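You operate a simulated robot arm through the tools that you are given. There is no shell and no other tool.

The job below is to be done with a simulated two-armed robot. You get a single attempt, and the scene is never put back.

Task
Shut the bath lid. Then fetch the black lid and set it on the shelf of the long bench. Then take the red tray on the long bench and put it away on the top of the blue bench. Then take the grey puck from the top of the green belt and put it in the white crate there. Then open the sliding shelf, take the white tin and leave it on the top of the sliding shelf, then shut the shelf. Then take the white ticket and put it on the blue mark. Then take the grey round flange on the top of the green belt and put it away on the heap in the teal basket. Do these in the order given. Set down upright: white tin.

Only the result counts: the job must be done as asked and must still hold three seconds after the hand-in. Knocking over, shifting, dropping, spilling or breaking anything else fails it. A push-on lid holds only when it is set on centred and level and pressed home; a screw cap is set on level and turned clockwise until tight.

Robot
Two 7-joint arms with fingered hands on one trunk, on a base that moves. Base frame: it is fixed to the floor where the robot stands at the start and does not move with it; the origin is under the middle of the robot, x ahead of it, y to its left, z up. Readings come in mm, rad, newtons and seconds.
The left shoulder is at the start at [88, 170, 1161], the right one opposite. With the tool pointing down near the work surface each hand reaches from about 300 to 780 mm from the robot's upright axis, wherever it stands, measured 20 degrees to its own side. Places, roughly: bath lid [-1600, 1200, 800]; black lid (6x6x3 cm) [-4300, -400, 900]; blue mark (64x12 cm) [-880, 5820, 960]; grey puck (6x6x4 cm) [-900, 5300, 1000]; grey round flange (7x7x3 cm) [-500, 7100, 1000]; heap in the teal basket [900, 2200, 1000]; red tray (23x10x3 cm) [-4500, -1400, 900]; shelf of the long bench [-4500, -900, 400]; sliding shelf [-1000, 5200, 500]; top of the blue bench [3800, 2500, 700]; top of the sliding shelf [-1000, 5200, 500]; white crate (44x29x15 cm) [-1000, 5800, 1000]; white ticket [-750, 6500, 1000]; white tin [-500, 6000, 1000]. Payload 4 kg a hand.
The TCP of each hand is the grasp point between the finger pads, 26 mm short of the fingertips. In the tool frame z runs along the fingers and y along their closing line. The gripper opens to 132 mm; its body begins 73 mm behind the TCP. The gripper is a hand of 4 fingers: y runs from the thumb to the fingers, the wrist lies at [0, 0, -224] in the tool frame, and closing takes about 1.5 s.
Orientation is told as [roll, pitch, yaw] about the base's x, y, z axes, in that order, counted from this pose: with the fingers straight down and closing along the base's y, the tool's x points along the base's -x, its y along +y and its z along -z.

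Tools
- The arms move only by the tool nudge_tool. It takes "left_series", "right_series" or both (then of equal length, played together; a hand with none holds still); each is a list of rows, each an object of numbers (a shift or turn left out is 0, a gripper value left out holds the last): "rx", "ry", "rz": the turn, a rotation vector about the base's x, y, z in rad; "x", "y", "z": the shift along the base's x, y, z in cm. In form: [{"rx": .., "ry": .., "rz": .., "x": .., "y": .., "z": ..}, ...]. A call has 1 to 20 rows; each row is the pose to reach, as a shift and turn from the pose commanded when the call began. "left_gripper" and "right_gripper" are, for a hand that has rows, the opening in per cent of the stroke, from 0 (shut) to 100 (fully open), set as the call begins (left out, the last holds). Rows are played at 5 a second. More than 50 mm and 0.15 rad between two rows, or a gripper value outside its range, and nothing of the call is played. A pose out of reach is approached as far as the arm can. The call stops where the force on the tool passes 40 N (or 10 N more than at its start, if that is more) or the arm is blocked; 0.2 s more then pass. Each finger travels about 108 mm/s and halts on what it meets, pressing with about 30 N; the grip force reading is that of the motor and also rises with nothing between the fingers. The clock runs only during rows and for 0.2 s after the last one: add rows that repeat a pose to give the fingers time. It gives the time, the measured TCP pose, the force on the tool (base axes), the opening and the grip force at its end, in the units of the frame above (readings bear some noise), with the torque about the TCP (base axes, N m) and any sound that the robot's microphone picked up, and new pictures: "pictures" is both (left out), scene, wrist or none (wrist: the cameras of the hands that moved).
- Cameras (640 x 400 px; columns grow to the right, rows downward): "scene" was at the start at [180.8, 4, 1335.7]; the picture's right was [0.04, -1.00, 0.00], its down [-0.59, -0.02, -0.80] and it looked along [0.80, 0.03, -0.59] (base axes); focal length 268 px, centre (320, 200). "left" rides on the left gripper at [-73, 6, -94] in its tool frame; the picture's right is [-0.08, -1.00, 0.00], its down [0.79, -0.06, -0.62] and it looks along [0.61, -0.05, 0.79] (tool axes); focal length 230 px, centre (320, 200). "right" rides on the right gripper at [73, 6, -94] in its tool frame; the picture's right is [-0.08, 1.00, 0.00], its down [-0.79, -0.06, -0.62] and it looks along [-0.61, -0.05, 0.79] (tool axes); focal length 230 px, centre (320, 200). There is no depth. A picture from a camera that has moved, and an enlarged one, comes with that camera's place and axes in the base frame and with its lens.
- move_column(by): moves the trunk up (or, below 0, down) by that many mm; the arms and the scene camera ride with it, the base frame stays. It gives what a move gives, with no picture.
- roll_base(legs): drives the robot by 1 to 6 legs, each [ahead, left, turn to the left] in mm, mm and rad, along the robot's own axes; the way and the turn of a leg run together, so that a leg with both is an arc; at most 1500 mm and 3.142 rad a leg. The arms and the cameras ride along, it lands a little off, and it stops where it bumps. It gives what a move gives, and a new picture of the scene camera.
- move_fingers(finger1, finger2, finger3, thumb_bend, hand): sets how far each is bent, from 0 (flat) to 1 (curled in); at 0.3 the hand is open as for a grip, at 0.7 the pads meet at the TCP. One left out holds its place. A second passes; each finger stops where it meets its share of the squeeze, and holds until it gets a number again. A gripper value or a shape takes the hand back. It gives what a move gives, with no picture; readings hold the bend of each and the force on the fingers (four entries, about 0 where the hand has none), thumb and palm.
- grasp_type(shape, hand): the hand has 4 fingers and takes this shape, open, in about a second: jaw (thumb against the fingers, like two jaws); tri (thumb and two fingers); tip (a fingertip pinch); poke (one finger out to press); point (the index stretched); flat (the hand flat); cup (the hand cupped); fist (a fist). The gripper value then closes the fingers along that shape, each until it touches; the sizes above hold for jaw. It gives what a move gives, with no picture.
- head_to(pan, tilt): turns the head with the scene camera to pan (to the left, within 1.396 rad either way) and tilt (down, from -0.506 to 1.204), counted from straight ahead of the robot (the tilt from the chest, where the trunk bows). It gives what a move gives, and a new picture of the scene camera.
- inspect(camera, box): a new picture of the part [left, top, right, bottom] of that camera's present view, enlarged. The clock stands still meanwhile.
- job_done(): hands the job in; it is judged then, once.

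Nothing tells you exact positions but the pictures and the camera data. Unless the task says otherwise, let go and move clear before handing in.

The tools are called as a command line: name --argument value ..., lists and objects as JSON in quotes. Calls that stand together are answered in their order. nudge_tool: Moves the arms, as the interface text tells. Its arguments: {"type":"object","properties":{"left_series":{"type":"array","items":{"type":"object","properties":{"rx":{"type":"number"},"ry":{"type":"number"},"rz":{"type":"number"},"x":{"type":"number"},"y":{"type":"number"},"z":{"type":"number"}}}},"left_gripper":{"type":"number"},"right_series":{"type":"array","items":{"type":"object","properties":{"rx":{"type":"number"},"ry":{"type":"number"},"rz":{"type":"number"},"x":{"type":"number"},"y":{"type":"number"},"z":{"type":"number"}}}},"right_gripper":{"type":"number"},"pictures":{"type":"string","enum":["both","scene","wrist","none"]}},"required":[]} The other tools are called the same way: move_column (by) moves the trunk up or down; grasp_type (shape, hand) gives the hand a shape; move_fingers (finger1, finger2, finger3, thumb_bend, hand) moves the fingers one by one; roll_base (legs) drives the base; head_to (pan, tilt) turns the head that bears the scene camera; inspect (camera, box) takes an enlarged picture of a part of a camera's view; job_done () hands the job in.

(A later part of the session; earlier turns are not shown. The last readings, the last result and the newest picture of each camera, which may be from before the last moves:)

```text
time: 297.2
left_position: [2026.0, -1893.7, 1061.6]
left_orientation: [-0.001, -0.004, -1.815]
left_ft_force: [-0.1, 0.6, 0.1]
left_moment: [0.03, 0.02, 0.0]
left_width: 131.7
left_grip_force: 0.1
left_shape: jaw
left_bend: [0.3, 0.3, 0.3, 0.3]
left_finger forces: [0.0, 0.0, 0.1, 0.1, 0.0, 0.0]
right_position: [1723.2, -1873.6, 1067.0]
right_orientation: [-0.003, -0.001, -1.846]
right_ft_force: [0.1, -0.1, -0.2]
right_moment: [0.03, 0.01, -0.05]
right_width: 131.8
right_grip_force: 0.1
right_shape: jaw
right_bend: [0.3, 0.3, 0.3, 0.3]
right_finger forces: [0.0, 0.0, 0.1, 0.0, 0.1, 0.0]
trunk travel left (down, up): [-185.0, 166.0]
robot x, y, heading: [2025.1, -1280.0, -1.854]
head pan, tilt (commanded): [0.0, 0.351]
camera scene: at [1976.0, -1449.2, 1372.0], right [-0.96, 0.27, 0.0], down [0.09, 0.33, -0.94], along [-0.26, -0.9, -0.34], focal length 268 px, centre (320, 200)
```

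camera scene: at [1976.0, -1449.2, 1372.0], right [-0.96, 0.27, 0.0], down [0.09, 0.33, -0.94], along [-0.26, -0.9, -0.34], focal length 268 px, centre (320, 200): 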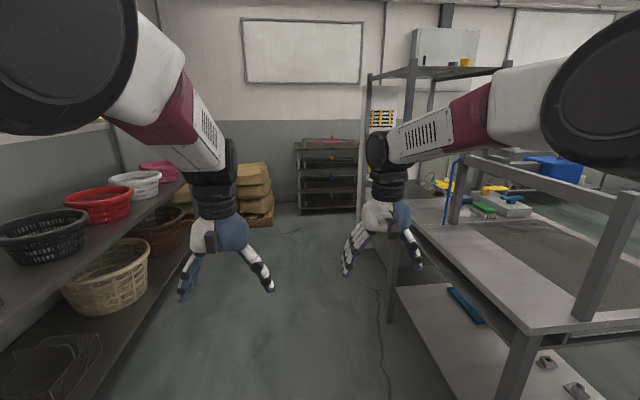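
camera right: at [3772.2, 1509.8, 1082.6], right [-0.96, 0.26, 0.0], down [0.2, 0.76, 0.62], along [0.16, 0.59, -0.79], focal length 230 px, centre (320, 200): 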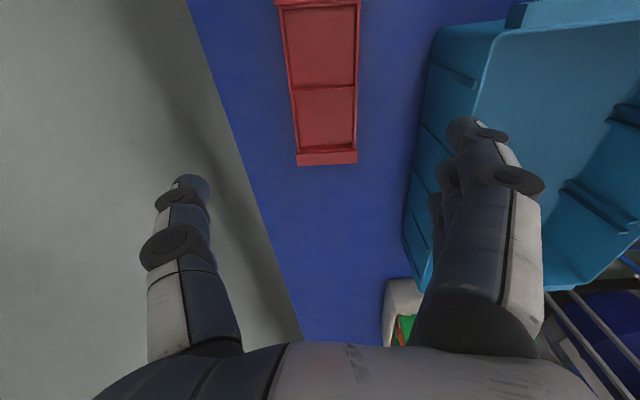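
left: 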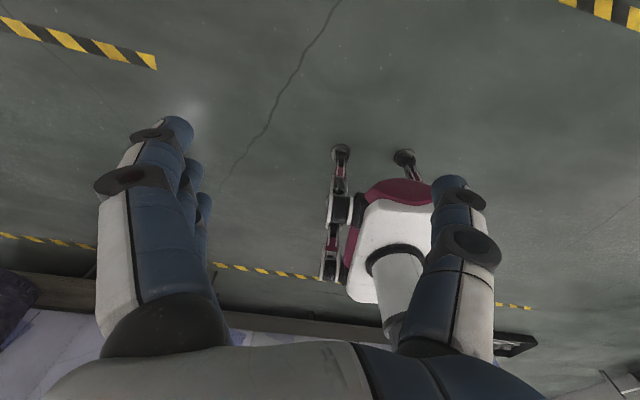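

I'll turn right to face -x and go back through the gap.

roll_base --legs '[[0, 0, -1.287], [1400, 0, 0], [600, 0, 0]]'

```text
time: 310.5
left_position: [-587.3, -1434.7, 1061.8]
left_orientation: [-0.001, -0.004, -3.111]
left_ft_force: [-0.5, -0.1, -0.6]
left_moment: [-0.02, -0.01, -0.02]
left_width: 131.9
left_grip_force: 0.1
left_shape: jaw
left_bend: [0.3, 0.3, 0.3, 0.3]
left_finger forces: [0.1, 0.0, 0.0, 0.0, 0.1, 0.0]
right_position: [-650.8, -1136.7, 1068.4]
right_orientation: [-0.004, 0.0, -3.139]
right_ft_force: [0.0, -0.6, -0.4]
right_moment: [0.02, 0.03, 0.0]
right_width: 131.9
right_grip_force: 0.0
right_shape: jaw
right_bend: [0.3, 0.3, 0.3, 0.3]
right_finger forces: [0.1, 0.1, 0.0, 0.0, 0.0, 0.0]
trunk travel left (down, up): [-185.0, 166.0]
robot x, y, heading: [4.0, -1268.5, 3.138]
head pan, tilt (commanded): [0.0, 0.351]
camera scene: at [-174.4, -1265.0, 1372.0], right [0.0, 1.0, 0.0], down [0.34, 0.0, -0.94], along [-0.94, 0.0, -0.34], focal length 268 px, centre (320, 200)
```

scene: 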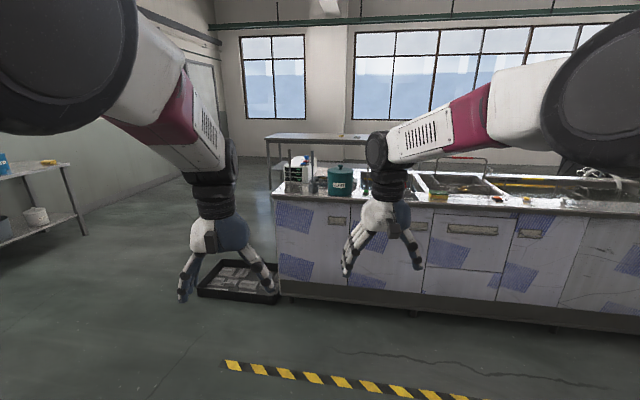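

Now turn to face +y and drive up the main aisle toward the green belt.

roll_base --legs '[[0, 0, -1.57], [1400, 100, 0], [1400, 50, 0], [1000, 0, 0]]'

```text
time: 332.8
left_position: [-305.8, 3145.8, 1062.1]
left_orientation: [0.001, -0.003, 1.606]
left_ft_force: [0.7, 0.2, -0.5]
left_moment: [-0.01, -0.02, 0.02]
left_width: 131.9
left_grip_force: 0.1
left_shape: jaw
left_bend: [0.3, 0.3, 0.3, 0.3]
left_finger forces: [0.0, 0.1, 0.1, 0.0, 0.0, 0.0]
right_position: [-10.0, 3210.0, 1067.7]
right_orientation: [-0.003, -0.001, 1.577]
right_ft_force: [-0.3, -0.3, 0.8]
right_moment: [0.0, -0.02, 0.03]
right_width: 131.9
right_grip_force: 0.0
right_shape: jaw
right_bend: [0.3, 0.3, 0.3, 0.3]
right_finger forces: [0.0, 0.1, 0.0, 0.1, 0.1, 0.0]
trunk travel left (down, up): [-185.0, 166.0]
robot x, y, heading: [-136.5, 2552.3, 1.571]
head pan, tilt (commanded): [0.0, 0.351]
camera scene: at [-136.7, 2733.7, 1372.0], right [1.0, 0.0, 0.0], down [0.0, -0.34, -0.94], along [0.0, 0.94, -0.34], focal length 268 px, centre (320, 200)
```

scene: 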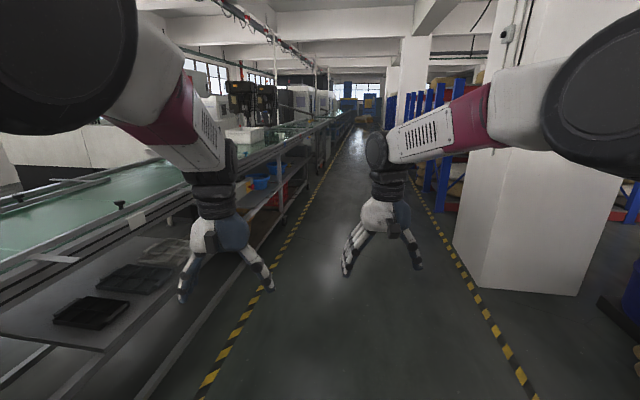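

The green belt runs along the left. I'll drive further up and look at the work zone around y≈5000–7000.

roll_base --legs '[[1400, 0, 0], [700, 0, 0], [0, 0, 0.8]]'

head_to --pan 0 --tilt 0.5

```text
time: 345.3
left_position: [-691.0, 4932.7, 1062.1]
left_orientation: [0.001, -0.003, 2.412]
left_ft_force: [-0.5, -1.0, -0.4]
left_moment: [-0.01, 0.01, 0.01]
left_width: 132.1
left_grip_force: 0.0
left_shape: jaw
left_bend: [0.3, 0.3, 0.3, 0.3]
left_finger forces: [0.0, 0.1, 0.0, 0.1, 0.0, 0.0]
right_position: [-531.4, 5191.8, 1067.8]
right_orientation: [-0.003, 0.001, 2.382]
right_ft_force: [0.3, -0.3, 0.8]
right_moment: [0.05, -0.01, 0.01]
right_width: 132.0
right_grip_force: 0.1
right_shape: jaw
right_bend: [0.3, 0.3, 0.3, 0.3]
right_finger forces: [0.1, 0.1, 0.1, 0.0, 0.0, 0.0]
trunk travel left (down, up): [-185.0, 166.0]
robot x, y, heading: [-142.1, 4644.5, 2.379]
head pan, tilt (commanded): [0.0, 0.351]
camera scene: at [-275.1, 4770.7, 1372.0], right [0.69, 0.72, 0.0], down [0.25, -0.24, -0.94], along [-0.68, 0.65, -0.34], focal length 268 px, centre (320, 200)
```

scene: 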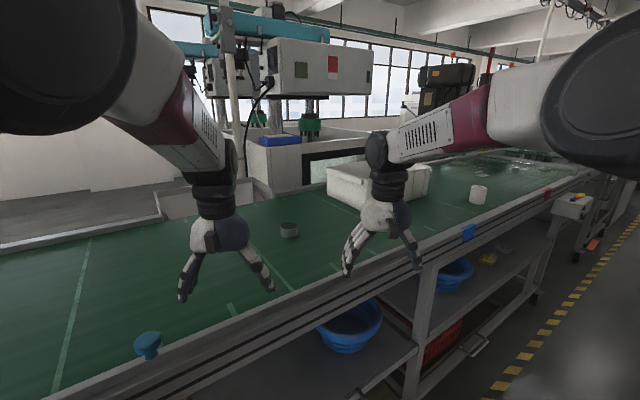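

```text
time: 346.0
left_position: [-690.2, 4933.6, 1062.1]
left_orientation: [0.001, -0.003, 2.413]
left_ft_force: [-0.8, 1.0, -0.4]
left_moment: [-0.01, 0.01, 0.02]
left_width: 131.8
left_grip_force: 0.1
left_shape: jaw
left_bend: [0.3, 0.3, 0.3, 0.3]
left_finger forces: [0.0, 0.0, 0.0, 0.0, 0.1, 0.1]
right_position: [-530.3, 5192.4, 1067.3]
right_orientation: [-0.002, -0.002, 2.383]
right_ft_force: [0.5, 0.2, 1.0]
right_moment: [0.0, -0.03, 0.01]
right_width: 132.0
right_grip_force: 0.1
right_shape: jaw
right_bend: [0.3, 0.3, 0.3, 0.3]
right_finger forces: [0.0, 0.0, 0.0, 0.0, 0.0, 0.1]
trunk travel left (down, up): [-185.0, 166.0]
robot x, y, heading: [-143.1, 4644.9, 2.377]
head pan, tilt (commanded): [0.0, 0.499]
camera scene: at [-273.3, 4769.5, 1358.4], right [0.69, 0.72, 0.0], down [0.35, -0.33, -0.88], along [-0.63, 0.61, -0.48], focal length 268 px, centre (320, 200)
```

scene: 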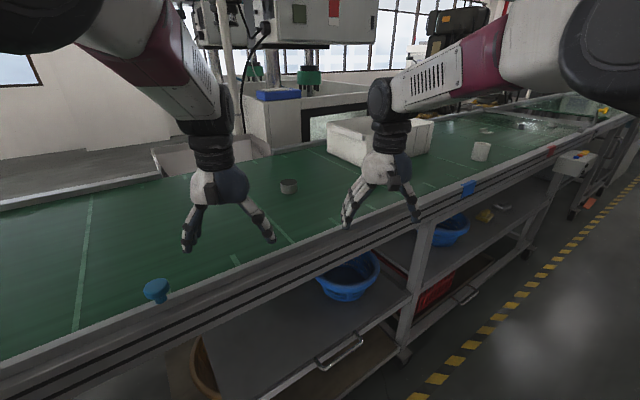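

I see the grey puck near (-908, 5244), the white crate and the white tin on the green belt, with pull-out shelves underneath. I'll square up to the belt.

roll_base --legs '[[0, 0, 0.765], [0, -780, 0]]'

head_to --pan 0 --tilt 0.7

```text
time: 355.2
left_position: [-739.4, 5249.7, 1062.2]
left_orientation: [0.0, -0.004, -3.104]
left_ft_force: [-0.1, 0.0, 0.2]
left_moment: [-0.04, -0.02, 0.0]
left_width: 131.9
left_grip_force: 0.1
left_shape: jaw
left_bend: [0.3, 0.3, 0.3, 0.3]
left_finger forces: [0.1, 0.1, 0.1, 0.0, 0.1, 0.0]
right_position: [-804.0, 5546.2, 1068.3]
right_orientation: [-0.005, 0.0, -3.132]
right_ft_force: [-0.4, -0.3, 1.0]
right_moment: [0.0, 0.0, 0.02]
right_width: 132.0
right_grip_force: 0.1
right_shape: jaw
right_bend: [0.3, 0.3, 0.3, 0.3]
right_finger forces: [0.0, 0.0, 0.0, 0.0, 0.0, 0.0]
trunk travel left (down, up): [-185.0, 166.0]
robot x, y, heading: [-150.1, 5422.7, -3.141]
head pan, tilt (commanded): [0.0, 0.499]
camera scene: at [-324.9, 5421.7, 1358.3], right [0.0, 1.0, 0.0], down [0.48, 0.0, -0.88], along [-0.88, 0.0, -0.48], focal length 268 px, centre (320, 200)
```

scene: 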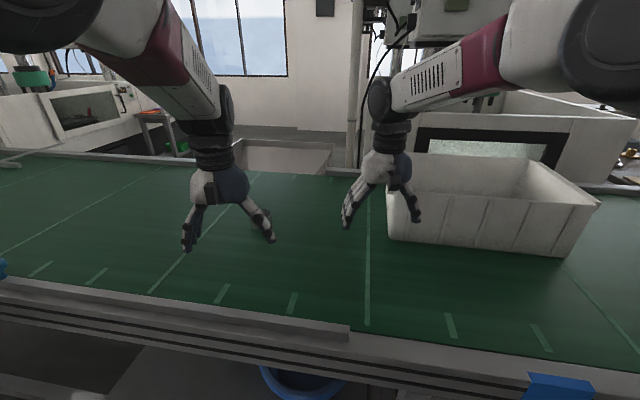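

```text
time: 355.9
left_position: [-737.8, 5250.0, 1061.7]
left_orientation: [-0.001, -0.004, -3.103]
left_ft_force: [0.0, -0.2, 0.4]
left_moment: [0.04, 0.0, 0.02]
left_width: 131.7
left_grip_force: 0.0
left_shape: jaw
left_bend: [0.3, 0.3, 0.3, 0.3]
left_finger forces: [0.0, 0.1, 0.1, 0.0, 0.0, 0.0]
right_position: [-804.7, 5545.2, 1068.9]
right_orientation: [-0.003, -0.001, -3.134]
right_ft_force: [0.0, -0.9, -0.9]
right_moment: [0.0, -0.03, 0.02]
right_width: 131.9
right_grip_force: 0.0
right_shape: jaw
right_bend: [0.3, 0.3, 0.3, 0.3]
right_finger forces: [0.0, 0.1, 0.0, 0.0, 0.0, 0.1]
trunk travel left (down, up): [-185.0, 166.0]
robot x, y, heading: [-146.3, 5421.1, -3.142]
head pan, tilt (commanded): [0.0, 0.7]
camera scene: at [-318.9, 5421.6, 1340.7], right [0.0, 1.0, 0.0], down [0.64, 0.0, -0.77], along [-0.77, 0.0, -0.64], focal length 268 px, centre (320, 200)
```

scene: 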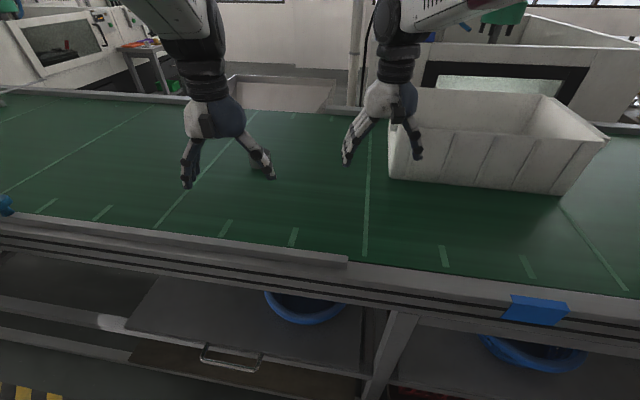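

The puck is hidden behind the left hand; let me view it with the left wrist camera.

inspect --camera "left" --box '[0, 0, 640, 400]'

inspect --camera "right" --box '[0, 0, 640, 400]'

```text
1.00 times, centred on (320, 200) of left (not enlarged: the box is as wide or as high as the picture)
camera zoom: at [-811.4, 5241.4, 1156.8], right [-0.12, 0.99, 0.0], down [0.78, 0.09, 0.61], along [0.61, 0.07, -0.79], focal length 230 px, centre (320, 200)
```

zoom: 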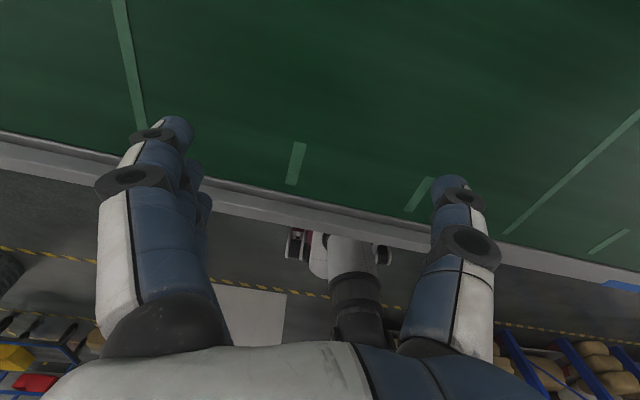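

```text
1.00 times, centred on (320, 200) of right (not enlarged: the box is as wide or as high as the picture)
camera zoom: at [-730.8, 5541.0, 1161.4], right [-0.07, -1.0, 0.0], down [-0.79, 0.05, 0.62], along [-0.62, 0.05, -0.79], focal length 230 px, centre (320, 200)
```

zoom: 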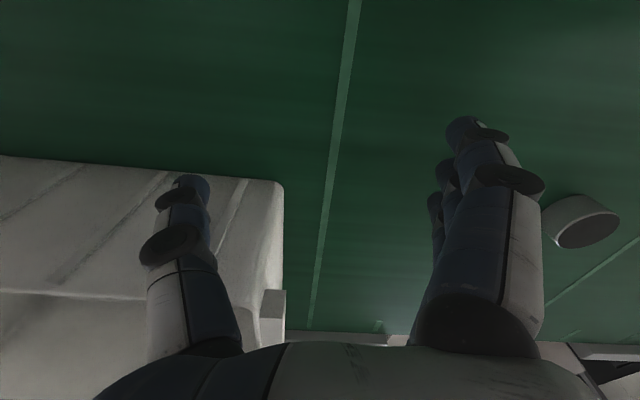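

The puck is around (-940, 5255), belt top z≈936. The right hand's camera looks forward, so I'll use the right hand: shift the base left for the pick, then right for the crate. First raise the left hand clear.

nudge_tool --left_series '[{"z": 4}, {"z": 8}, {"z": 12}]' --pictures "none"

roll_base --legs '[[80, 400, 0]]'

inspect --camera "right" --box '[0, 0, 640, 400]'

```text
time: 356.7
left_position: [-739.0, 5249.9, 1181.4]
left_orientation: [0.001, -0.004, -3.104]
left_ft_force: [0.2, -0.9, 0.2]
left_moment: [-0.04, 0.05, 0.01]
left_width: 132.1
left_grip_force: 0.0
left_shape: jaw
left_bend: [0.3, 0.3, 0.3, 0.3]
left_finger forces: [0.0, 0.0, 0.0, 0.0, 0.0, 0.0]
right_position: [-802.5, 5546.3, 1069.2]
right_orientation: [-0.002, 0.001, -3.131]
right_ft_force: [-0.3, -0.1, -1.2]
right_moment: [0.01, 0.0, 0.01]
right_width: 131.9
right_grip_force: 0.0
right_shape: jaw
right_bend: [0.3, 0.3, 0.3, 0.3]
right_finger forces: [0.0, 0.1, 0.0, 0.0, 0.0, 0.1]
trunk travel left (down, up): [-185.0, 166.0]
robot x, y, heading: [-148.2, 5423.5, -3.139]
head pan, tilt (commanded): [0.0, 0.7]
```

```text
time: 360.8
left_position: [-820.0, 4846.0, 1180.2]
left_orientation: [0.0, -0.002, -3.107]
left_ft_force: [0.0, 0.5, -0.1]
left_moment: [-0.02, -0.01, -0.03]
left_width: 131.8
left_grip_force: 0.1
left_shape: jaw
left_bend: [0.3, 0.3, 0.3, 0.3]
left_finger forces: [0.1, 0.0, 0.0, 0.0, 0.0, 0.0]
right_position: [-882.9, 5143.0, 1068.2]
right_orientation: [-0.004, 0.0, -3.136]
right_ft_force: [0.1, 0.0, -0.1]
right_moment: [0.03, 0.04, 0.03]
right_width: 131.7
right_grip_force: 0.1
right_shape: jaw
right_bend: [0.3, 0.3, 0.3, 0.3]
right_finger forces: [0.0, 0.0, 0.1, 0.0, 0.1, 0.0]
trunk travel left (down, up): [-185.0, 166.0]
robot x, y, heading: [-224.8, 5014.6, -3.139]
head pan, tilt (commanded): [0.0, 0.7]
camera scene: at [-398.2, 5017.2, 1340.6], right [0.0, 1.0, 0.0], down [0.64, 0.0, -0.76], along [-0.76, 0.0, -0.64], focal length 268 px, centre (320, 200)
```

scene: 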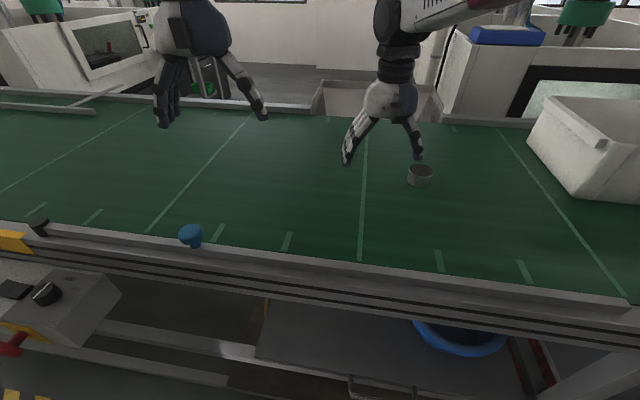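

```text
1.00 times, centred on (320, 200) of right (not enlarged: the box is as wide or as high as the picture)
camera zoom: at [-809.7, 5137.8, 1161.4], right [-0.07, -1.0, 0.0], down [-0.78, 0.05, 0.62], along [-0.62, 0.05, -0.79], focal length 230 px, centre (320, 200)
```

zoom: 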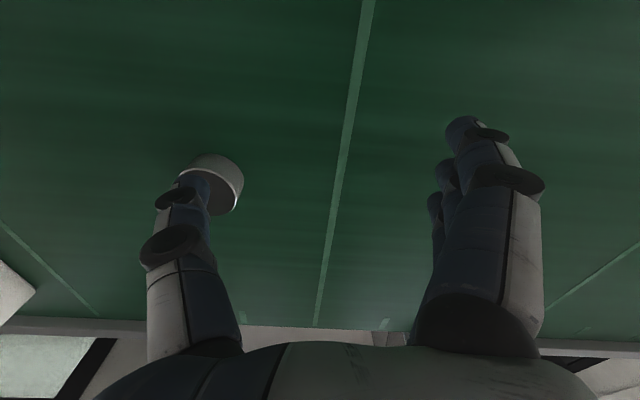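

Puck located at about (-952, 5269). I'll move the base 60 mm closer and then position the hand above it.

roll_base --legs '[[60, 0, 0]]'

nudge_tool --right_series '[{"y": 4, "z": -2}, {"y": 8, "z": -4}, {"x": -0.8, "y": 12.6, "z": -5}]' --pictures "wrist"

```text
time: 362.0
left_position: [-878.5, 4846.3, 1182.9]
left_orientation: [0.001, -0.004, -3.107]
left_ft_force: [1.3, 0.4, 0.3]
left_moment: [0.01, 0.0, 0.01]
left_width: 131.8
left_grip_force: 0.0
left_shape: jaw
left_bend: [0.3, 0.3, 0.3, 0.3]
left_finger forces: [0.1, 0.0, 0.0, 0.0, 0.1, 0.1]
right_position: [-942.4, 5144.9, 1068.0]
right_orientation: [-0.004, 0.001, -3.138]
right_ft_force: [-0.2, 0.4, 0.4]
right_moment: [0.01, 0.02, 0.0]
right_width: 131.9
right_grip_force: 0.1
right_shape: jaw
right_bend: [0.3, 0.3, 0.3, 0.3]
right_finger forces: [0.0, 0.0, 0.1, 0.0, 0.0, 0.1]
trunk travel left (down, up): [-185.0, 166.0]
robot x, y, heading: [-287.2, 5018.7, 3.139]
head pan, tilt (commanded): [0.0, 0.7]
stopped in leg 1: the robot was blocked; the commanded pose is now the measured one
camera scene: at [-457.9, 5016.9, 1340.8], right [0.0, 1.0, 0.0], down [0.64, 0.0, -0.77], along [-0.77, 0.0, -0.64], focal length 268 px, centre (320, 200)
```

scene: 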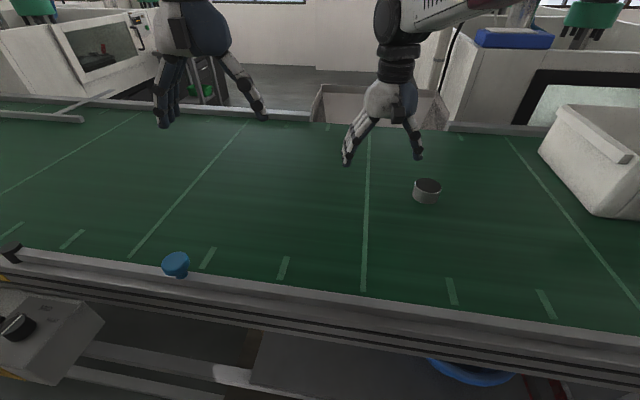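

```text
time: 362.8
left_position: [-880.9, 4847.8, 1180.0]
left_orientation: [-0.001, -0.002, -3.109]
left_ft_force: [0.1, -0.3, -0.2]
left_moment: [-0.01, 0.01, -0.03]
left_width: 132.2
left_grip_force: 0.0
left_shape: jaw
left_bend: [0.3, 0.3, 0.3, 0.3]
left_finger forces: [0.0, 0.1, 0.0, 0.1, 0.0, 0.0]
right_position: [-952.7, 5271.3, 1018.1]
right_orientation: [-0.004, 0.002, -3.138]
right_ft_force: [1.0, 0.1, -0.2]
right_moment: [-0.06, -0.02, 0.03]
right_width: 132.1
right_grip_force: 0.1
right_shape: jaw
right_bend: [0.3, 0.3, 0.3, 0.3]
right_finger forces: [0.0, 0.1, 0.1, 0.1, 0.1, 0.0]
trunk travel left (down, up): [-185.0, 166.0]
robot x, y, heading: [-286.4, 5016.8, 3.142]
head pan, tilt (commanded): [0.0, 0.7]
camera right: at [-879.5, 5266.5, 1111.1], right [-0.07, -1.0, 0.0], down [-0.79, 0.06, 0.62], along [-0.61, 0.05, -0.79], focal length 230 px, centre (320, 200)
```

right: 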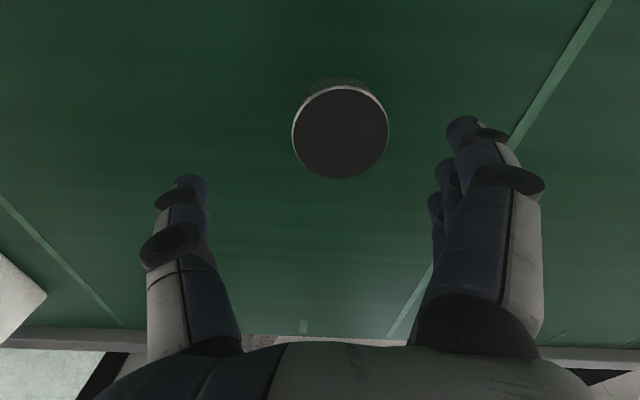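

Puck centre is (-935, 5258), top z≈970. Lowering over it and closing.

nudge_tool --right_series '[{"x": 1.7, "y": -1.3, "z": -2}, {"x": 1.7, "y": -1.3, "z": -4}, {"x": 1.7, "y": -1.3, "z": -5.6}]' --pictures "wrist"

```text
time: 363.7
left_position: [-876.0, 4847.7, 1185.4]
left_orientation: [-0.002, -0.006, -3.11]
left_ft_force: [-0.2, 0.4, -0.4]
left_moment: [-0.03, 0.02, 0.0]
left_width: 131.8
left_grip_force: 0.0
left_shape: jaw
left_bend: [0.3, 0.3, 0.3, 0.3]
left_finger forces: [0.1, 0.0, 0.0, 0.0, 0.1, 0.0]
right_position: [-935.6, 5258.9, 973.5]
right_orientation: [-0.004, -0.021, 3.142]
right_ft_force: [13.1, 5.3, 31.2]
right_moment: [-1.21, -0.64, 0.85]
right_width: 131.6
right_grip_force: 0.1
right_shape: jaw
right_bend: [0.3, 0.3, 0.29, 0.3]
right_finger forces: [16.1, 5.0, 2.7, 0.0, 7.5, 0.1]
trunk travel left (down, up): [-185.0, 166.0]
robot x, y, heading: [-286.3, 5017.3, 3.134]
head pan, tilt (commanded): [0.0, 0.7]
stopped in row 3 (right hand): the force on the tool passed its limit at 48 N (the readings are from after the stop); the commanded pose is now the measured one
camera right: at [-860.5, 5253.0, 1065.1], right [-0.08, -1.0, 0.0], down [-0.77, 0.06, 0.63], along [-0.63, 0.05, -0.77], focal length 230 px, centre (320, 200)
```

right: 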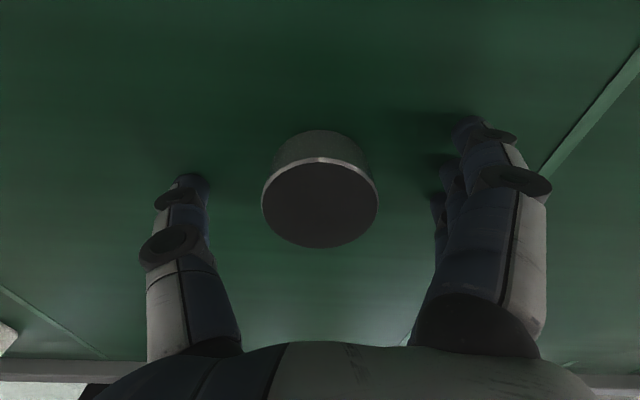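

Fingertips touched the belt (belt z≈940). I'll raise slightly, partly close, then lower and grip.

nudge_tool --right_series '[{"z": 1.0}, {"z": 1.0}, {"z": 1.0}]' --right_gripper 65 --pictures "none"

nudge_tool --right_series '[{"z": -0.8, "y": 0.2}, {"z": -1.4, "y": 0.2}]' --pictures "wrist"

```text
time: 364.5
left_position: [-880.7, 4846.9, 1180.9]
left_orientation: [-0.002, -0.004, -3.109]
left_ft_force: [-0.1, -0.1, -0.7]
left_moment: [0.04, -0.02, 0.0]
left_width: 131.7
left_grip_force: 0.0
left_shape: jaw
left_bend: [0.3, 0.3, 0.3, 0.3]
left_finger forces: [0.1, 0.0, 0.0, 0.0, 0.1, 0.0]
right_position: [-938.0, 5256.5, 977.1]
right_orientation: [0.0, -0.014, 3.14]
right_ft_force: [0.9, -4.5, 10.5]
right_moment: [-0.4, -0.1, -0.07]
right_width: 46.6
right_grip_force: 30.2
right_shape: jaw
right_bend: [0.74, 0.73, 0.75, 0.72]
right_finger forces: [13.3, 15.0, 6.9, 0.1, 27.2, 0.0]
trunk travel left (down, up): [-185.0, 166.0]
robot x, y, heading: [-290.6, 5014.5, 3.14]
head pan, tilt (commanded): [0.0, 0.7]
```

```text
time: 365.0
left_position: [-876.5, 4846.8, 1184.0]
left_orientation: [-0.001, -0.006, -3.108]
left_ft_force: [1.1, 0.5, 0.8]
left_moment: [-0.02, -0.02, -0.01]
left_width: 131.9
left_grip_force: 0.0
left_shape: jaw
left_bend: [0.3, 0.3, 0.3, 0.3]
left_finger forces: [0.0, 0.0, 0.0, 0.0, 0.0, 0.0]
right_position: [-938.4, 5257.1, 976.4]
right_orientation: [0.001, -0.028, -3.142]
right_ft_force: [13.0, -4.1, 27.5]
right_moment: [-0.71, -0.69, 0.19]
right_width: 46.9
right_grip_force: 29.5
right_shape: jaw
right_bend: [0.74, 0.73, 0.75, 0.72]
right_finger forces: [23.1, 22.4, 7.0, 0.1, 30.5, 0.0]
trunk travel left (down, up): [-185.0, 166.0]
robot x, y, heading: [-287.6, 5014.2, 3.138]
head pan, tilt (commanded): [0.0, 0.7]
stopped in row 2 (right hand): the force on the tool passed its limit at 45 N (the readings are from after the stop); the commanded pose is now the measured one
camera right: at [-862.7, 5251.6, 1068.2], right [-0.08, -1.0, 0.0], down [-0.77, 0.06, 0.64], along [-0.64, 0.05, -0.77], focal length 230 px, centre (320, 200)
```

right: 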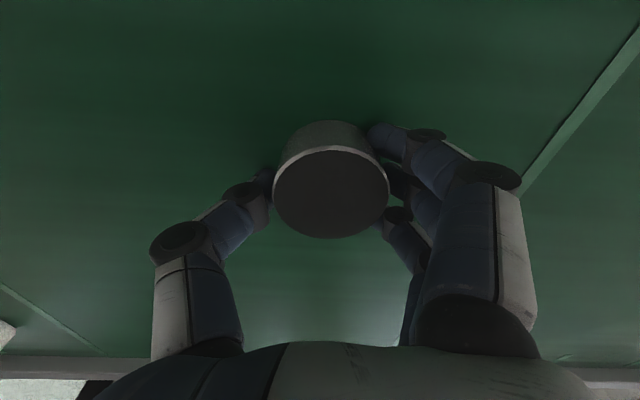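

The fingers are already on the puck. I'll close firmly and lift.

nudge_tool --right_series '[{"z": 0.3}, {"z": 0.4}, {"z": 0.4}, {"z": 0.4}, {"z": 0.4}]' --right_gripper 0 --pictures "none"

nudge_tool --right_series '[{"z": 1}, {"z": 3}, {"z": 6}]'

```text
time: 366.2
left_position: [-878.5, 4845.6, 1182.2]
left_orientation: [-0.002, -0.005, -3.109]
left_ft_force: [-0.4, 1.1, 1.1]
left_moment: [0.0, 0.01, -0.01]
left_width: 131.7
left_grip_force: 0.2
left_shape: jaw
left_bend: [0.3, 0.3, 0.3, 0.3]
left_finger forces: [0.1, 0.1, 0.0, 0.0, 0.1, 0.1]
right_position: [-939.4, 5258.5, 976.7]
right_orientation: [0.0, -0.025, -3.142]
right_ft_force: [8.7, -5.3, 16.0]
right_moment: [-0.54, -0.4, 0.13]
right_width: 46.7
right_grip_force: 30.2
right_shape: jaw
right_bend: [0.74, 0.73, 0.75, 0.72]
right_finger forces: [17.6, 18.5, 7.5, 0.1, 27.3, 0.0]
trunk travel left (down, up): [-185.0, 166.0]
robot x, y, heading: [-283.8, 5019.3, 3.143]
head pan, tilt (commanded): [0.0, 0.7]
```

```text
time: 367.0
left_position: [-879.7, 4847.3, 1180.3]
left_orientation: [0.001, -0.003, -3.109]
left_ft_force: [-0.5, -0.3, -0.3]
left_moment: [0.03, 0.0, 0.0]
left_width: 131.9
left_grip_force: 0.0
left_shape: jaw
left_bend: [0.3, 0.3, 0.3, 0.3]
left_finger forces: [0.1, 0.0, 0.0, 0.1, 0.0, 0.0]
right_position: [-940.5, 5259.7, 1034.6]
right_orientation: [0.0, -0.022, -3.142]
right_ft_force: [0.0, -0.6, -1.3]
right_moment: [0.03, 0.02, -0.02]
right_width: 46.2
right_grip_force: 29.9
right_shape: jaw
right_bend: [0.74, 0.73, 0.75, 0.71]
right_finger forces: [11.2, 13.1, 7.3, 0.0, 29.6, 0.0]
trunk travel left (down, up): [-185.0, 166.0]
robot x, y, heading: [-289.3, 5014.5, 3.135]
head pan, tilt (commanded): [0.0, 0.7]
camera scene: at [-459.1, 5017.1, 1340.6], right [0.0, 1.0, 0.0], down [0.64, 0.0, -0.77], along [-0.77, 0.0, -0.64], focal length 268 px, centre (320, 200)
camera right: at [-866.4, 5253.0, 1126.7], right [-0.08, -1.0, 0.0], down [-0.77, 0.06, 0.63], along [-0.63, 0.05, -0.77], focal length 230 px, centre (320, 200)
```

scene: 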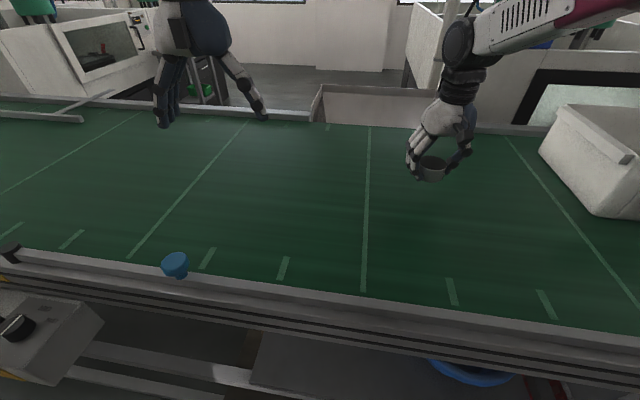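
right: 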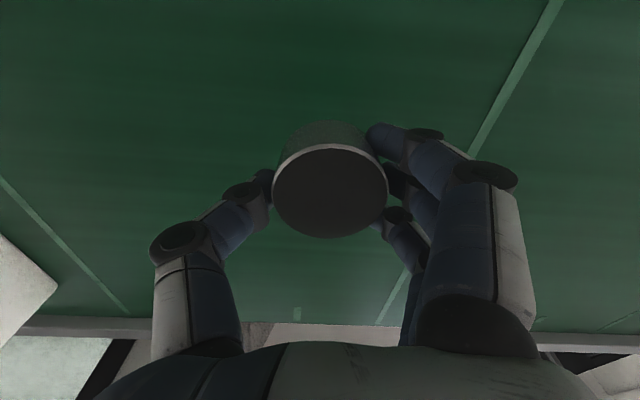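

Puck is held. Raise it above crate height, back the base off a touch, then shift right toward the crate.

nudge_tool --right_series '[{"z": 4}, {"z": 8}, {"z": 12}, {"z": 15.5}]' --pictures "none"

roll_base --legs '[[-20, 0, 0], [0, -480, 0]]'

inspect --camera "right" --box '[0, 0, 640, 400]'

```text
time: 368.0
left_position: [-879.0, 4846.6, 1180.1]
left_orientation: [0.0, -0.002, -3.109]
left_ft_force: [0.5, 0.1, 0.2]
left_moment: [-0.03, -0.01, 0.03]
left_width: 131.7
left_grip_force: 0.2
left_shape: jaw
left_bend: [0.3, 0.3, 0.3, 0.3]
left_finger forces: [0.0, 0.1, 0.0, 0.0, 0.1, 0.0]
right_position: [-939.8, 5258.6, 1192.3]
right_orientation: [0.001, -0.02, -3.141]
right_ft_force: [0.0, -0.6, -2.1]
right_moment: [0.01, 0.02, 0.02]
right_width: 46.2
right_grip_force: 29.5
right_shape: jaw
right_bend: [0.74, 0.73, 0.75, 0.71]
right_finger forces: [11.3, 13.1, 7.5, 0.0, 29.6, 0.0]
trunk travel left (down, up): [-185.0, 166.0]
robot x, y, heading: [-290.6, 5016.0, 3.141]
head pan, tilt (commanded): [0.0, 0.7]
```

```text
time: 371.5
left_position: [-856.3, 5137.2, 1180.7]
left_orientation: [-0.004, -0.002, -3.102]
left_ft_force: [-0.3, -0.1, 0.0]
left_moment: [-0.01, 0.02, 0.0]
left_width: 131.7
left_grip_force: 0.1
left_shape: jaw
left_bend: [0.3, 0.3, 0.3, 0.3]
left_finger forces: [0.0, 0.0, 0.0, 0.1, 0.1, 0.0]
right_position: [-919.4, 5548.0, 1190.6]
right_orientation: [0.0, -0.021, -3.138]
right_ft_force: [0.1, -0.2, -1.7]
right_moment: [0.06, 0.0, -0.03]
right_width: 46.1
right_grip_force: 30.6
right_shape: jaw
right_bend: [0.74, 0.73, 0.75, 0.71]
right_finger forces: [11.3, 13.1, 7.6, 0.0, 29.5, 0.1]
trunk travel left (down, up): [-185.0, 166.0]
robot x, y, heading: [-265.4, 5311.4, -3.134]
head pan, tilt (commanded): [0.0, 0.7]
stopped in leg 2: the robot was blocked; the commanded pose is now the measured one
camera scene: at [-436.4, 5308.5, 1340.6], right [0.0, 1.0, 0.0], down [0.64, 0.0, -0.76], along [-0.76, 0.0, -0.64], focal length 268 px, centre (320, 200)
```

scene: 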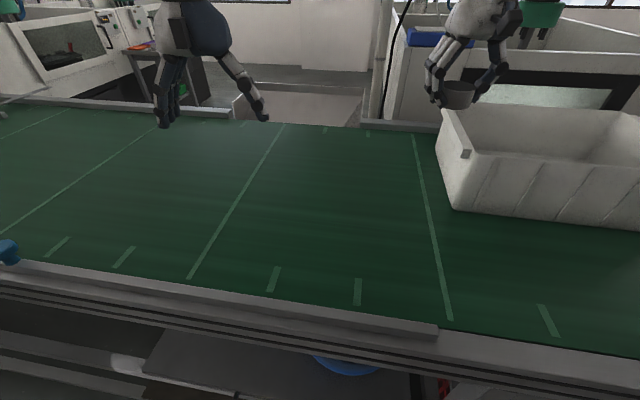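

```text
1.00 times, centred on (320, 200) of right (not enlarged: the box is as wide or as high as the picture)
camera zoom: at [-844.6, 5543.3, 1282.2], right [-0.07, -1.0, 0.0], down [-0.77, 0.06, 0.63], along [-0.63, 0.04, -0.77], focal length 230 px, centre (320, 200)
```

zoom: 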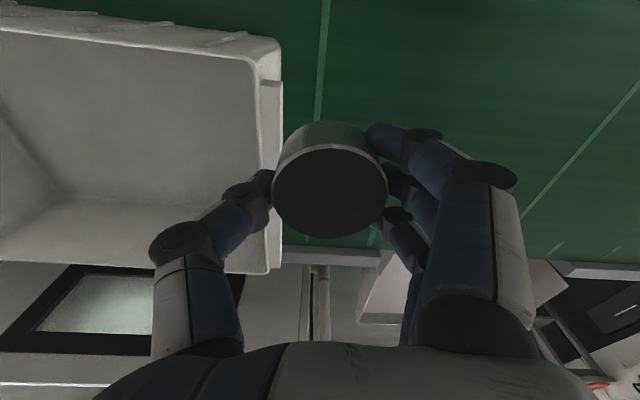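

The belt is rotated ~0.15 rad, so sliding sideways brought the base against it. I'll back off a bit more, then shift right.

roll_base --legs '[[-50, 0, 0], [0, -195, 0]]'

inspect --camera "right" --box '[0, 0, 640, 400]'

```text
time: 374.4
left_position: [-807.1, 5331.2, 1180.0]
left_orientation: [0.0, -0.003, -3.101]
left_ft_force: [0.0, -1.1, -0.5]
left_moment: [-0.05, -0.02, 0.0]
left_width: 131.9
left_grip_force: 0.0
left_shape: jaw
left_bend: [0.3, 0.3, 0.3, 0.3]
left_finger forces: [0.0, 0.0, 0.1, 0.1, 0.0, 0.1]
right_position: [-871.1, 5744.3, 1190.9]
right_orientation: [0.003, -0.022, -3.135]
right_ft_force: [0.3, 0.4, -2.6]
right_moment: [0.0, 0.0, -0.01]
right_width: 46.1
right_grip_force: 30.5
right_shape: jaw
right_bend: [0.74, 0.73, 0.75, 0.71]
right_finger forces: [11.4, 13.0, 7.5, 0.0, 29.5, 0.1]
trunk travel left (down, up): [-185.0, 166.0]
robot x, y, heading: [-214.4, 5504.6, -3.134]
head pan, tilt (commanded): [0.0, 0.7]
camera scene: at [-387.7, 5504.0, 1340.6], right [-0.01, 1.0, 0.0], down [0.64, 0.0, -0.76], along [-0.76, 0.0, -0.64], focal length 268 px, centre (320, 200)
```

scene: 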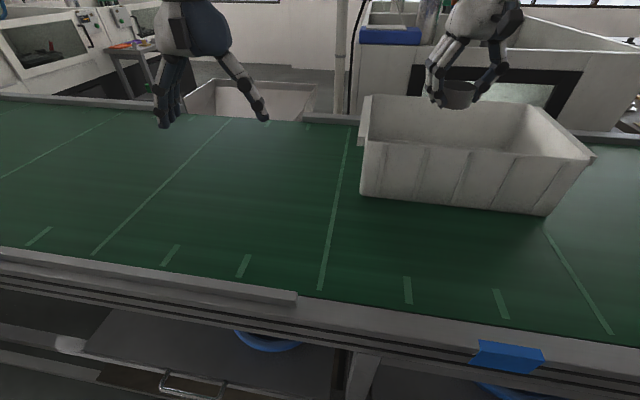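

```text
1.00 times, centred on (320, 200) of right (not enlarged: the box is as wide or as high as the picture)
camera zoom: at [-796.1, 5738.4, 1282.3], right [-0.07, -1.0, 0.0], down [-0.77, 0.06, 0.63], along [-0.63, 0.04, -0.77], focal length 230 px, centre (320, 200)
```

zoom: 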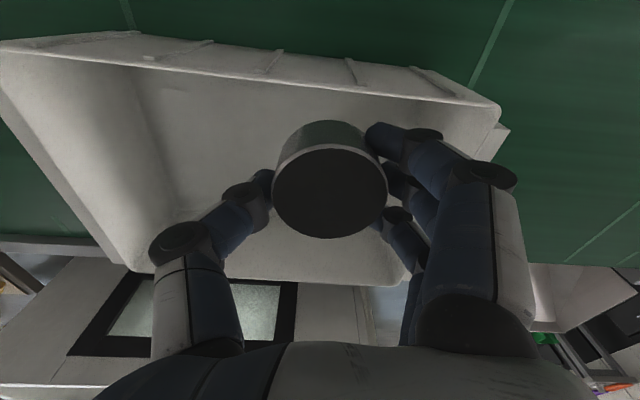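

The hand is over the crate's front part. Move further in and lower the puck to the crate floor.

nudge_tool --right_series '[{"x": -4}, {"x": -6.8}, {"x": -6.8, "z": -4.5}, {"x": -6.8, "z": -9}, {"x": -6.8, "z": -13.5}]'

```text
time: 375.6
left_position: [-808.7, 5332.7, 1179.2]
left_orientation: [-0.001, -0.001, -3.103]
left_ft_force: [-0.1, 0.5, 0.1]
left_moment: [-0.01, -0.05, 0.03]
left_width: 131.6
left_grip_force: 0.2
left_shape: jaw
left_bend: [0.3, 0.3, 0.3, 0.3]
left_finger forces: [0.0, 0.0, 0.1, 0.0, 0.1, 0.0]
right_position: [-939.9, 5742.9, 1054.8]
right_orientation: [0.0, -0.021, -3.135]
right_ft_force: [-0.8, -0.1, -2.9]
right_moment: [0.02, -0.01, -0.04]
right_width: 46.4
right_grip_force: 30.0
right_shape: jaw
right_bend: [0.74, 0.73, 0.75, 0.71]
right_finger forces: [10.8, 12.9, 7.8, 0.0, 29.1, 0.0]
right hand out of reach, approached as far as the arm can: row 2
trunk travel left (down, up): [-185.0, 166.0]
robot x, y, heading: [-212.6, 5505.3, -3.137]
head pan, tilt (commanded): [0.0, 0.7]
camera scene: at [-389.1, 5503.8, 1340.3], right [-0.01, 1.0, 0.0], down [0.65, 0.0, -0.76], along [-0.76, 0.0, -0.65], focal length 268 px, centre (320, 200)
camera right: at [-865.2, 5737.8, 1146.6], right [-0.07, -1.0, 0.0], down [-0.77, 0.06, 0.63], along [-0.63, 0.04, -0.77], focal length 230 px, centre (320, 200)
```

scene: 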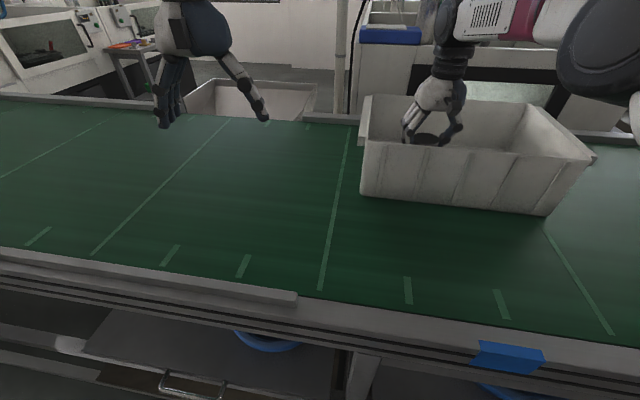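
right: 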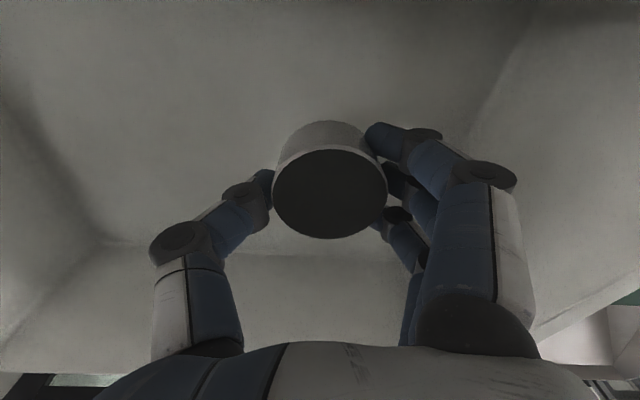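

nudge_tool --right_series '[{"z": -3}, {"z": -5}, {"z": -5.8}, {"z": -6.5}, {"z": -7.2}]' --pictures "wrist"

```text
time: 376.8
left_position: [-807.1, 5331.2, 1181.3]
left_orientation: [0.0, -0.002, -3.102]
left_ft_force: [-0.1, -0.2, 0.1]
left_moment: [0.0, 0.03, -0.01]
left_width: 132.1
left_grip_force: 0.0
left_shape: jaw
left_bend: [0.3, 0.3, 0.3, 0.3]
left_finger forces: [0.0, 0.1, 0.1, 0.0, 0.1, 0.1]
right_position: [-941.1, 5742.4, 984.6]
right_orientation: [-0.001, -0.026, -3.133]
right_ft_force: [-15.5, 2.2, 9.5]
right_moment: [-0.35, -3.0, 0.13]
right_width: 46.1
right_grip_force: 29.8
right_shape: jaw
right_bend: [0.74, 0.73, 0.75, 0.71]
right_finger forces: [11.1, 13.0, 7.7, 0.2, 29.1, 0.0]
trunk travel left (down, up): [-185.0, 166.0]
robot x, y, heading: [-213.0, 5504.3, -3.138]
head pan, tilt (commanded): [0.0, 0.7]
camera right: at [-865.6, 5737.9, 1076.8], right [-0.07, -1.0, 0.0], down [-0.77, 0.06, 0.64], along [-0.63, 0.04, -0.77], focal length 230 px, centre (320, 200)
```

right: 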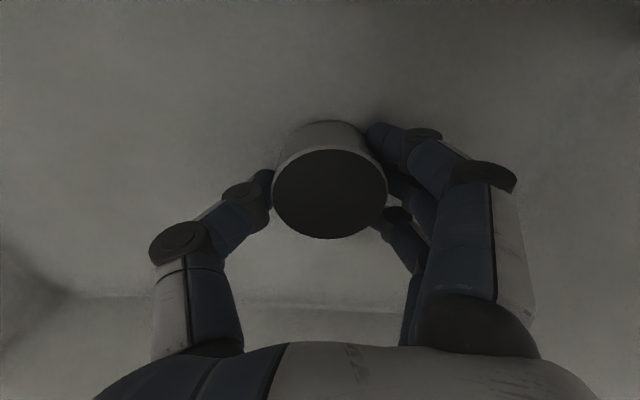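

The hand's back touches the crate's front rim slightly; I'll move 1 cm further in, then release the puck.

nudge_tool --right_series '[{"x": -0.6, "z": 0.2}, {"x": -1.2, "z": 0.2}]' --pictures "none"

```text
time: 377.4
left_position: [-807.1, 5331.0, 1179.6]
left_orientation: [-0.001, -0.002, -3.101]
left_ft_force: [0.2, 0.7, -0.1]
left_moment: [0.02, -0.01, 0.02]
left_width: 131.8
left_grip_force: 0.1
left_shape: jaw
left_bend: [0.3, 0.3, 0.3, 0.3]
left_finger forces: [0.0, 0.1, 0.0, 0.1, 0.0, 0.0]
right_position: [-951.3, 5743.5, 985.1]
right_orientation: [0.003, -0.022, -3.135]
right_ft_force: [-0.2, 0.0, -2.1]
right_moment: [0.03, -0.01, 0.01]
right_width: 46.1
right_grip_force: 30.3
right_shape: jaw
right_bend: [0.74, 0.73, 0.75, 0.71]
right_finger forces: [11.3, 13.0, 7.8, 0.1, 29.3, 0.0]
trunk travel left (down, up): [-185.0, 166.0]
robot x, y, heading: [-214.3, 5505.6, -3.138]
head pan, tilt (commanded): [0.0, 0.7]
```

nudge_tool --right_series '[{"x": -0.2, "z": -0.4}, {"x": -0.4, "z": -0.8}, {"x": -0.5, "z": -1.1}]' --pictures "none"

```text
time: 378.2
left_position: [-802.8, 5328.9, 1184.0]
left_orientation: [-0.001, -0.006, -3.102]
left_ft_force: [-0.7, -0.1, 0.0]
left_moment: [0.0, -0.03, 0.02]
left_width: 131.7
left_grip_force: 0.0
left_shape: jaw
left_bend: [0.3, 0.3, 0.3, 0.3]
left_finger forces: [0.1, 0.0, 0.0, 0.1, 0.1, 0.1]
right_position: [-954.2, 5742.7, 982.3]
right_orientation: [0.0, -0.033, -3.135]
right_ft_force: [5.9, -1.4, 35.9]
right_moment: [-0.83, -0.59, 0.15]
right_width: 46.6
right_grip_force: 30.0
right_shape: jaw
right_bend: [0.75, 0.73, 0.75, 0.71]
right_finger forces: [26.2, 28.3, 7.7, 0.2, 32.9, 0.0]
trunk travel left (down, up): [-185.0, 166.0]
robot x, y, heading: [-216.3, 5503.8, -3.139]
head pan, tilt (commanded): [0.0, 0.7]
```

Floor contact. Ease up a few mm and open.

nudge_tool --right_series '[{"z": 0.7}, {"z": 0.7}, {"z": 0.7}, {"z": 0.7}, {"z": 0.7}]' --right_gripper 75 --pictures "wrist"

```text
time: 379.4
left_position: [-806.3, 5331.6, 1181.4]
left_orientation: [-0.001, -0.003, -3.102]
left_ft_force: [0.6, 0.0, -1.2]
left_moment: [-0.01, 0.01, -0.03]
left_width: 131.8
left_grip_force: 0.0
left_shape: jaw
left_bend: [0.3, 0.3, 0.3, 0.3]
left_finger forces: [0.0, 0.0, 0.0, 0.0, 0.0, 0.1]
right_position: [-953.5, 5743.5, 981.0]
right_orientation: [0.001, -0.023, -3.136]
right_ft_force: [-0.4, 6.2, 19.4]
right_moment: [-0.69, -0.5, 0.17]
right_width: 94.1
right_grip_force: 0.1
right_shape: jaw
right_bend: [0.73, 0.64, 0.64, 0.6]
right_finger forces: [18.4, 0.9, 0.0, 0.0, 0.0, 0.1]
trunk travel left (down, up): [-185.0, 166.0]
robot x, y, heading: [-214.1, 5502.7, -3.137]
head pan, tilt (commanded): [0.0, 0.7]
camera right: at [-879.4, 5738.4, 1074.3], right [-0.07, -1.0, 0.0], down [-0.77, 0.06, 0.63], along [-0.63, 0.04, -0.77], focal length 230 px, centre (320, 200)
```

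right: 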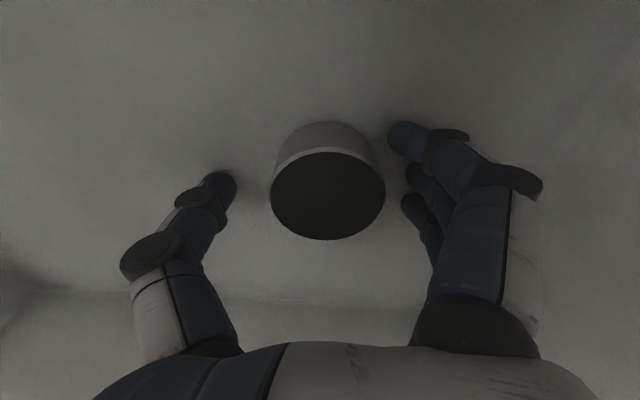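

Puck is released in the crate. Now lift the hand straight up and out.

nudge_tool --right_series '[{"z": 3}, {"z": 7}, {"z": 11}, {"z": 15}, {"z": 19}]'

```text
time: 380.6
left_position: [-808.4, 5330.4, 1180.7]
left_orientation: [-0.001, -0.001, -3.102]
left_ft_force: [0.6, -0.3, 0.5]
left_moment: [-0.02, -0.04, 0.01]
left_width: 131.9
left_grip_force: 0.1
left_shape: jaw
left_bend: [0.3, 0.3, 0.3, 0.3]
left_finger forces: [0.0, 0.0, 0.1, 0.1, 0.0, 0.1]
right_position: [-934.2, 5747.6, 1155.0]
right_orientation: [0.0, -0.02, -3.134]
right_ft_force: [-0.5, -0.3, 0.6]
right_moment: [0.02, -0.04, 0.02]
right_width: 98.4
right_grip_force: 0.0
right_shape: jaw
right_bend: [0.64, 0.64, 0.64, 0.6]
right_finger forces: [0.0, 0.0, 0.0, 0.0, 0.0, 0.0]
right hand out of reach, approached as far as the arm can: row 3, 4, 5
trunk travel left (down, up): [-185.0, 166.0]
robot x, y, heading: [-215.6, 5505.9, -3.133]
head pan, tilt (commanded): [0.0, 0.7]
camera scene: at [-387.9, 5503.2, 1340.5], right [-0.01, 1.0, 0.0], down [0.64, 0.0, -0.76], along [-0.76, 0.0, -0.64], focal length 268 px, centre (320, 200)
camera right: at [-859.2, 5742.7, 1247.1], right [-0.07, -1.0, 0.0], down [-0.77, 0.06, 0.63], along [-0.63, 0.04, -0.77], focal length 230 px, centre (320, 200)
```

scene: 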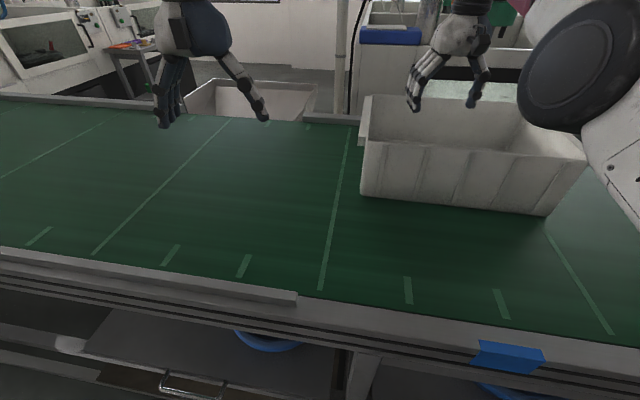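
right: 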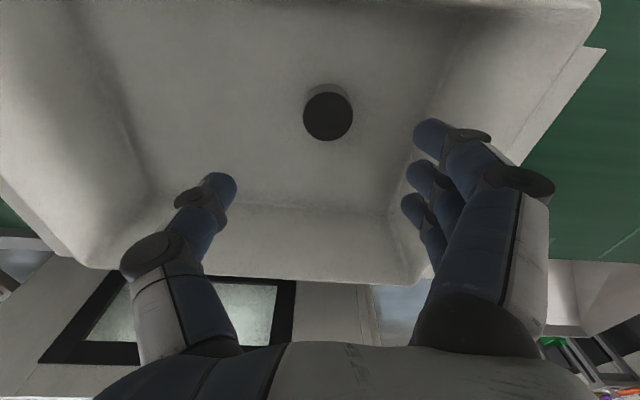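

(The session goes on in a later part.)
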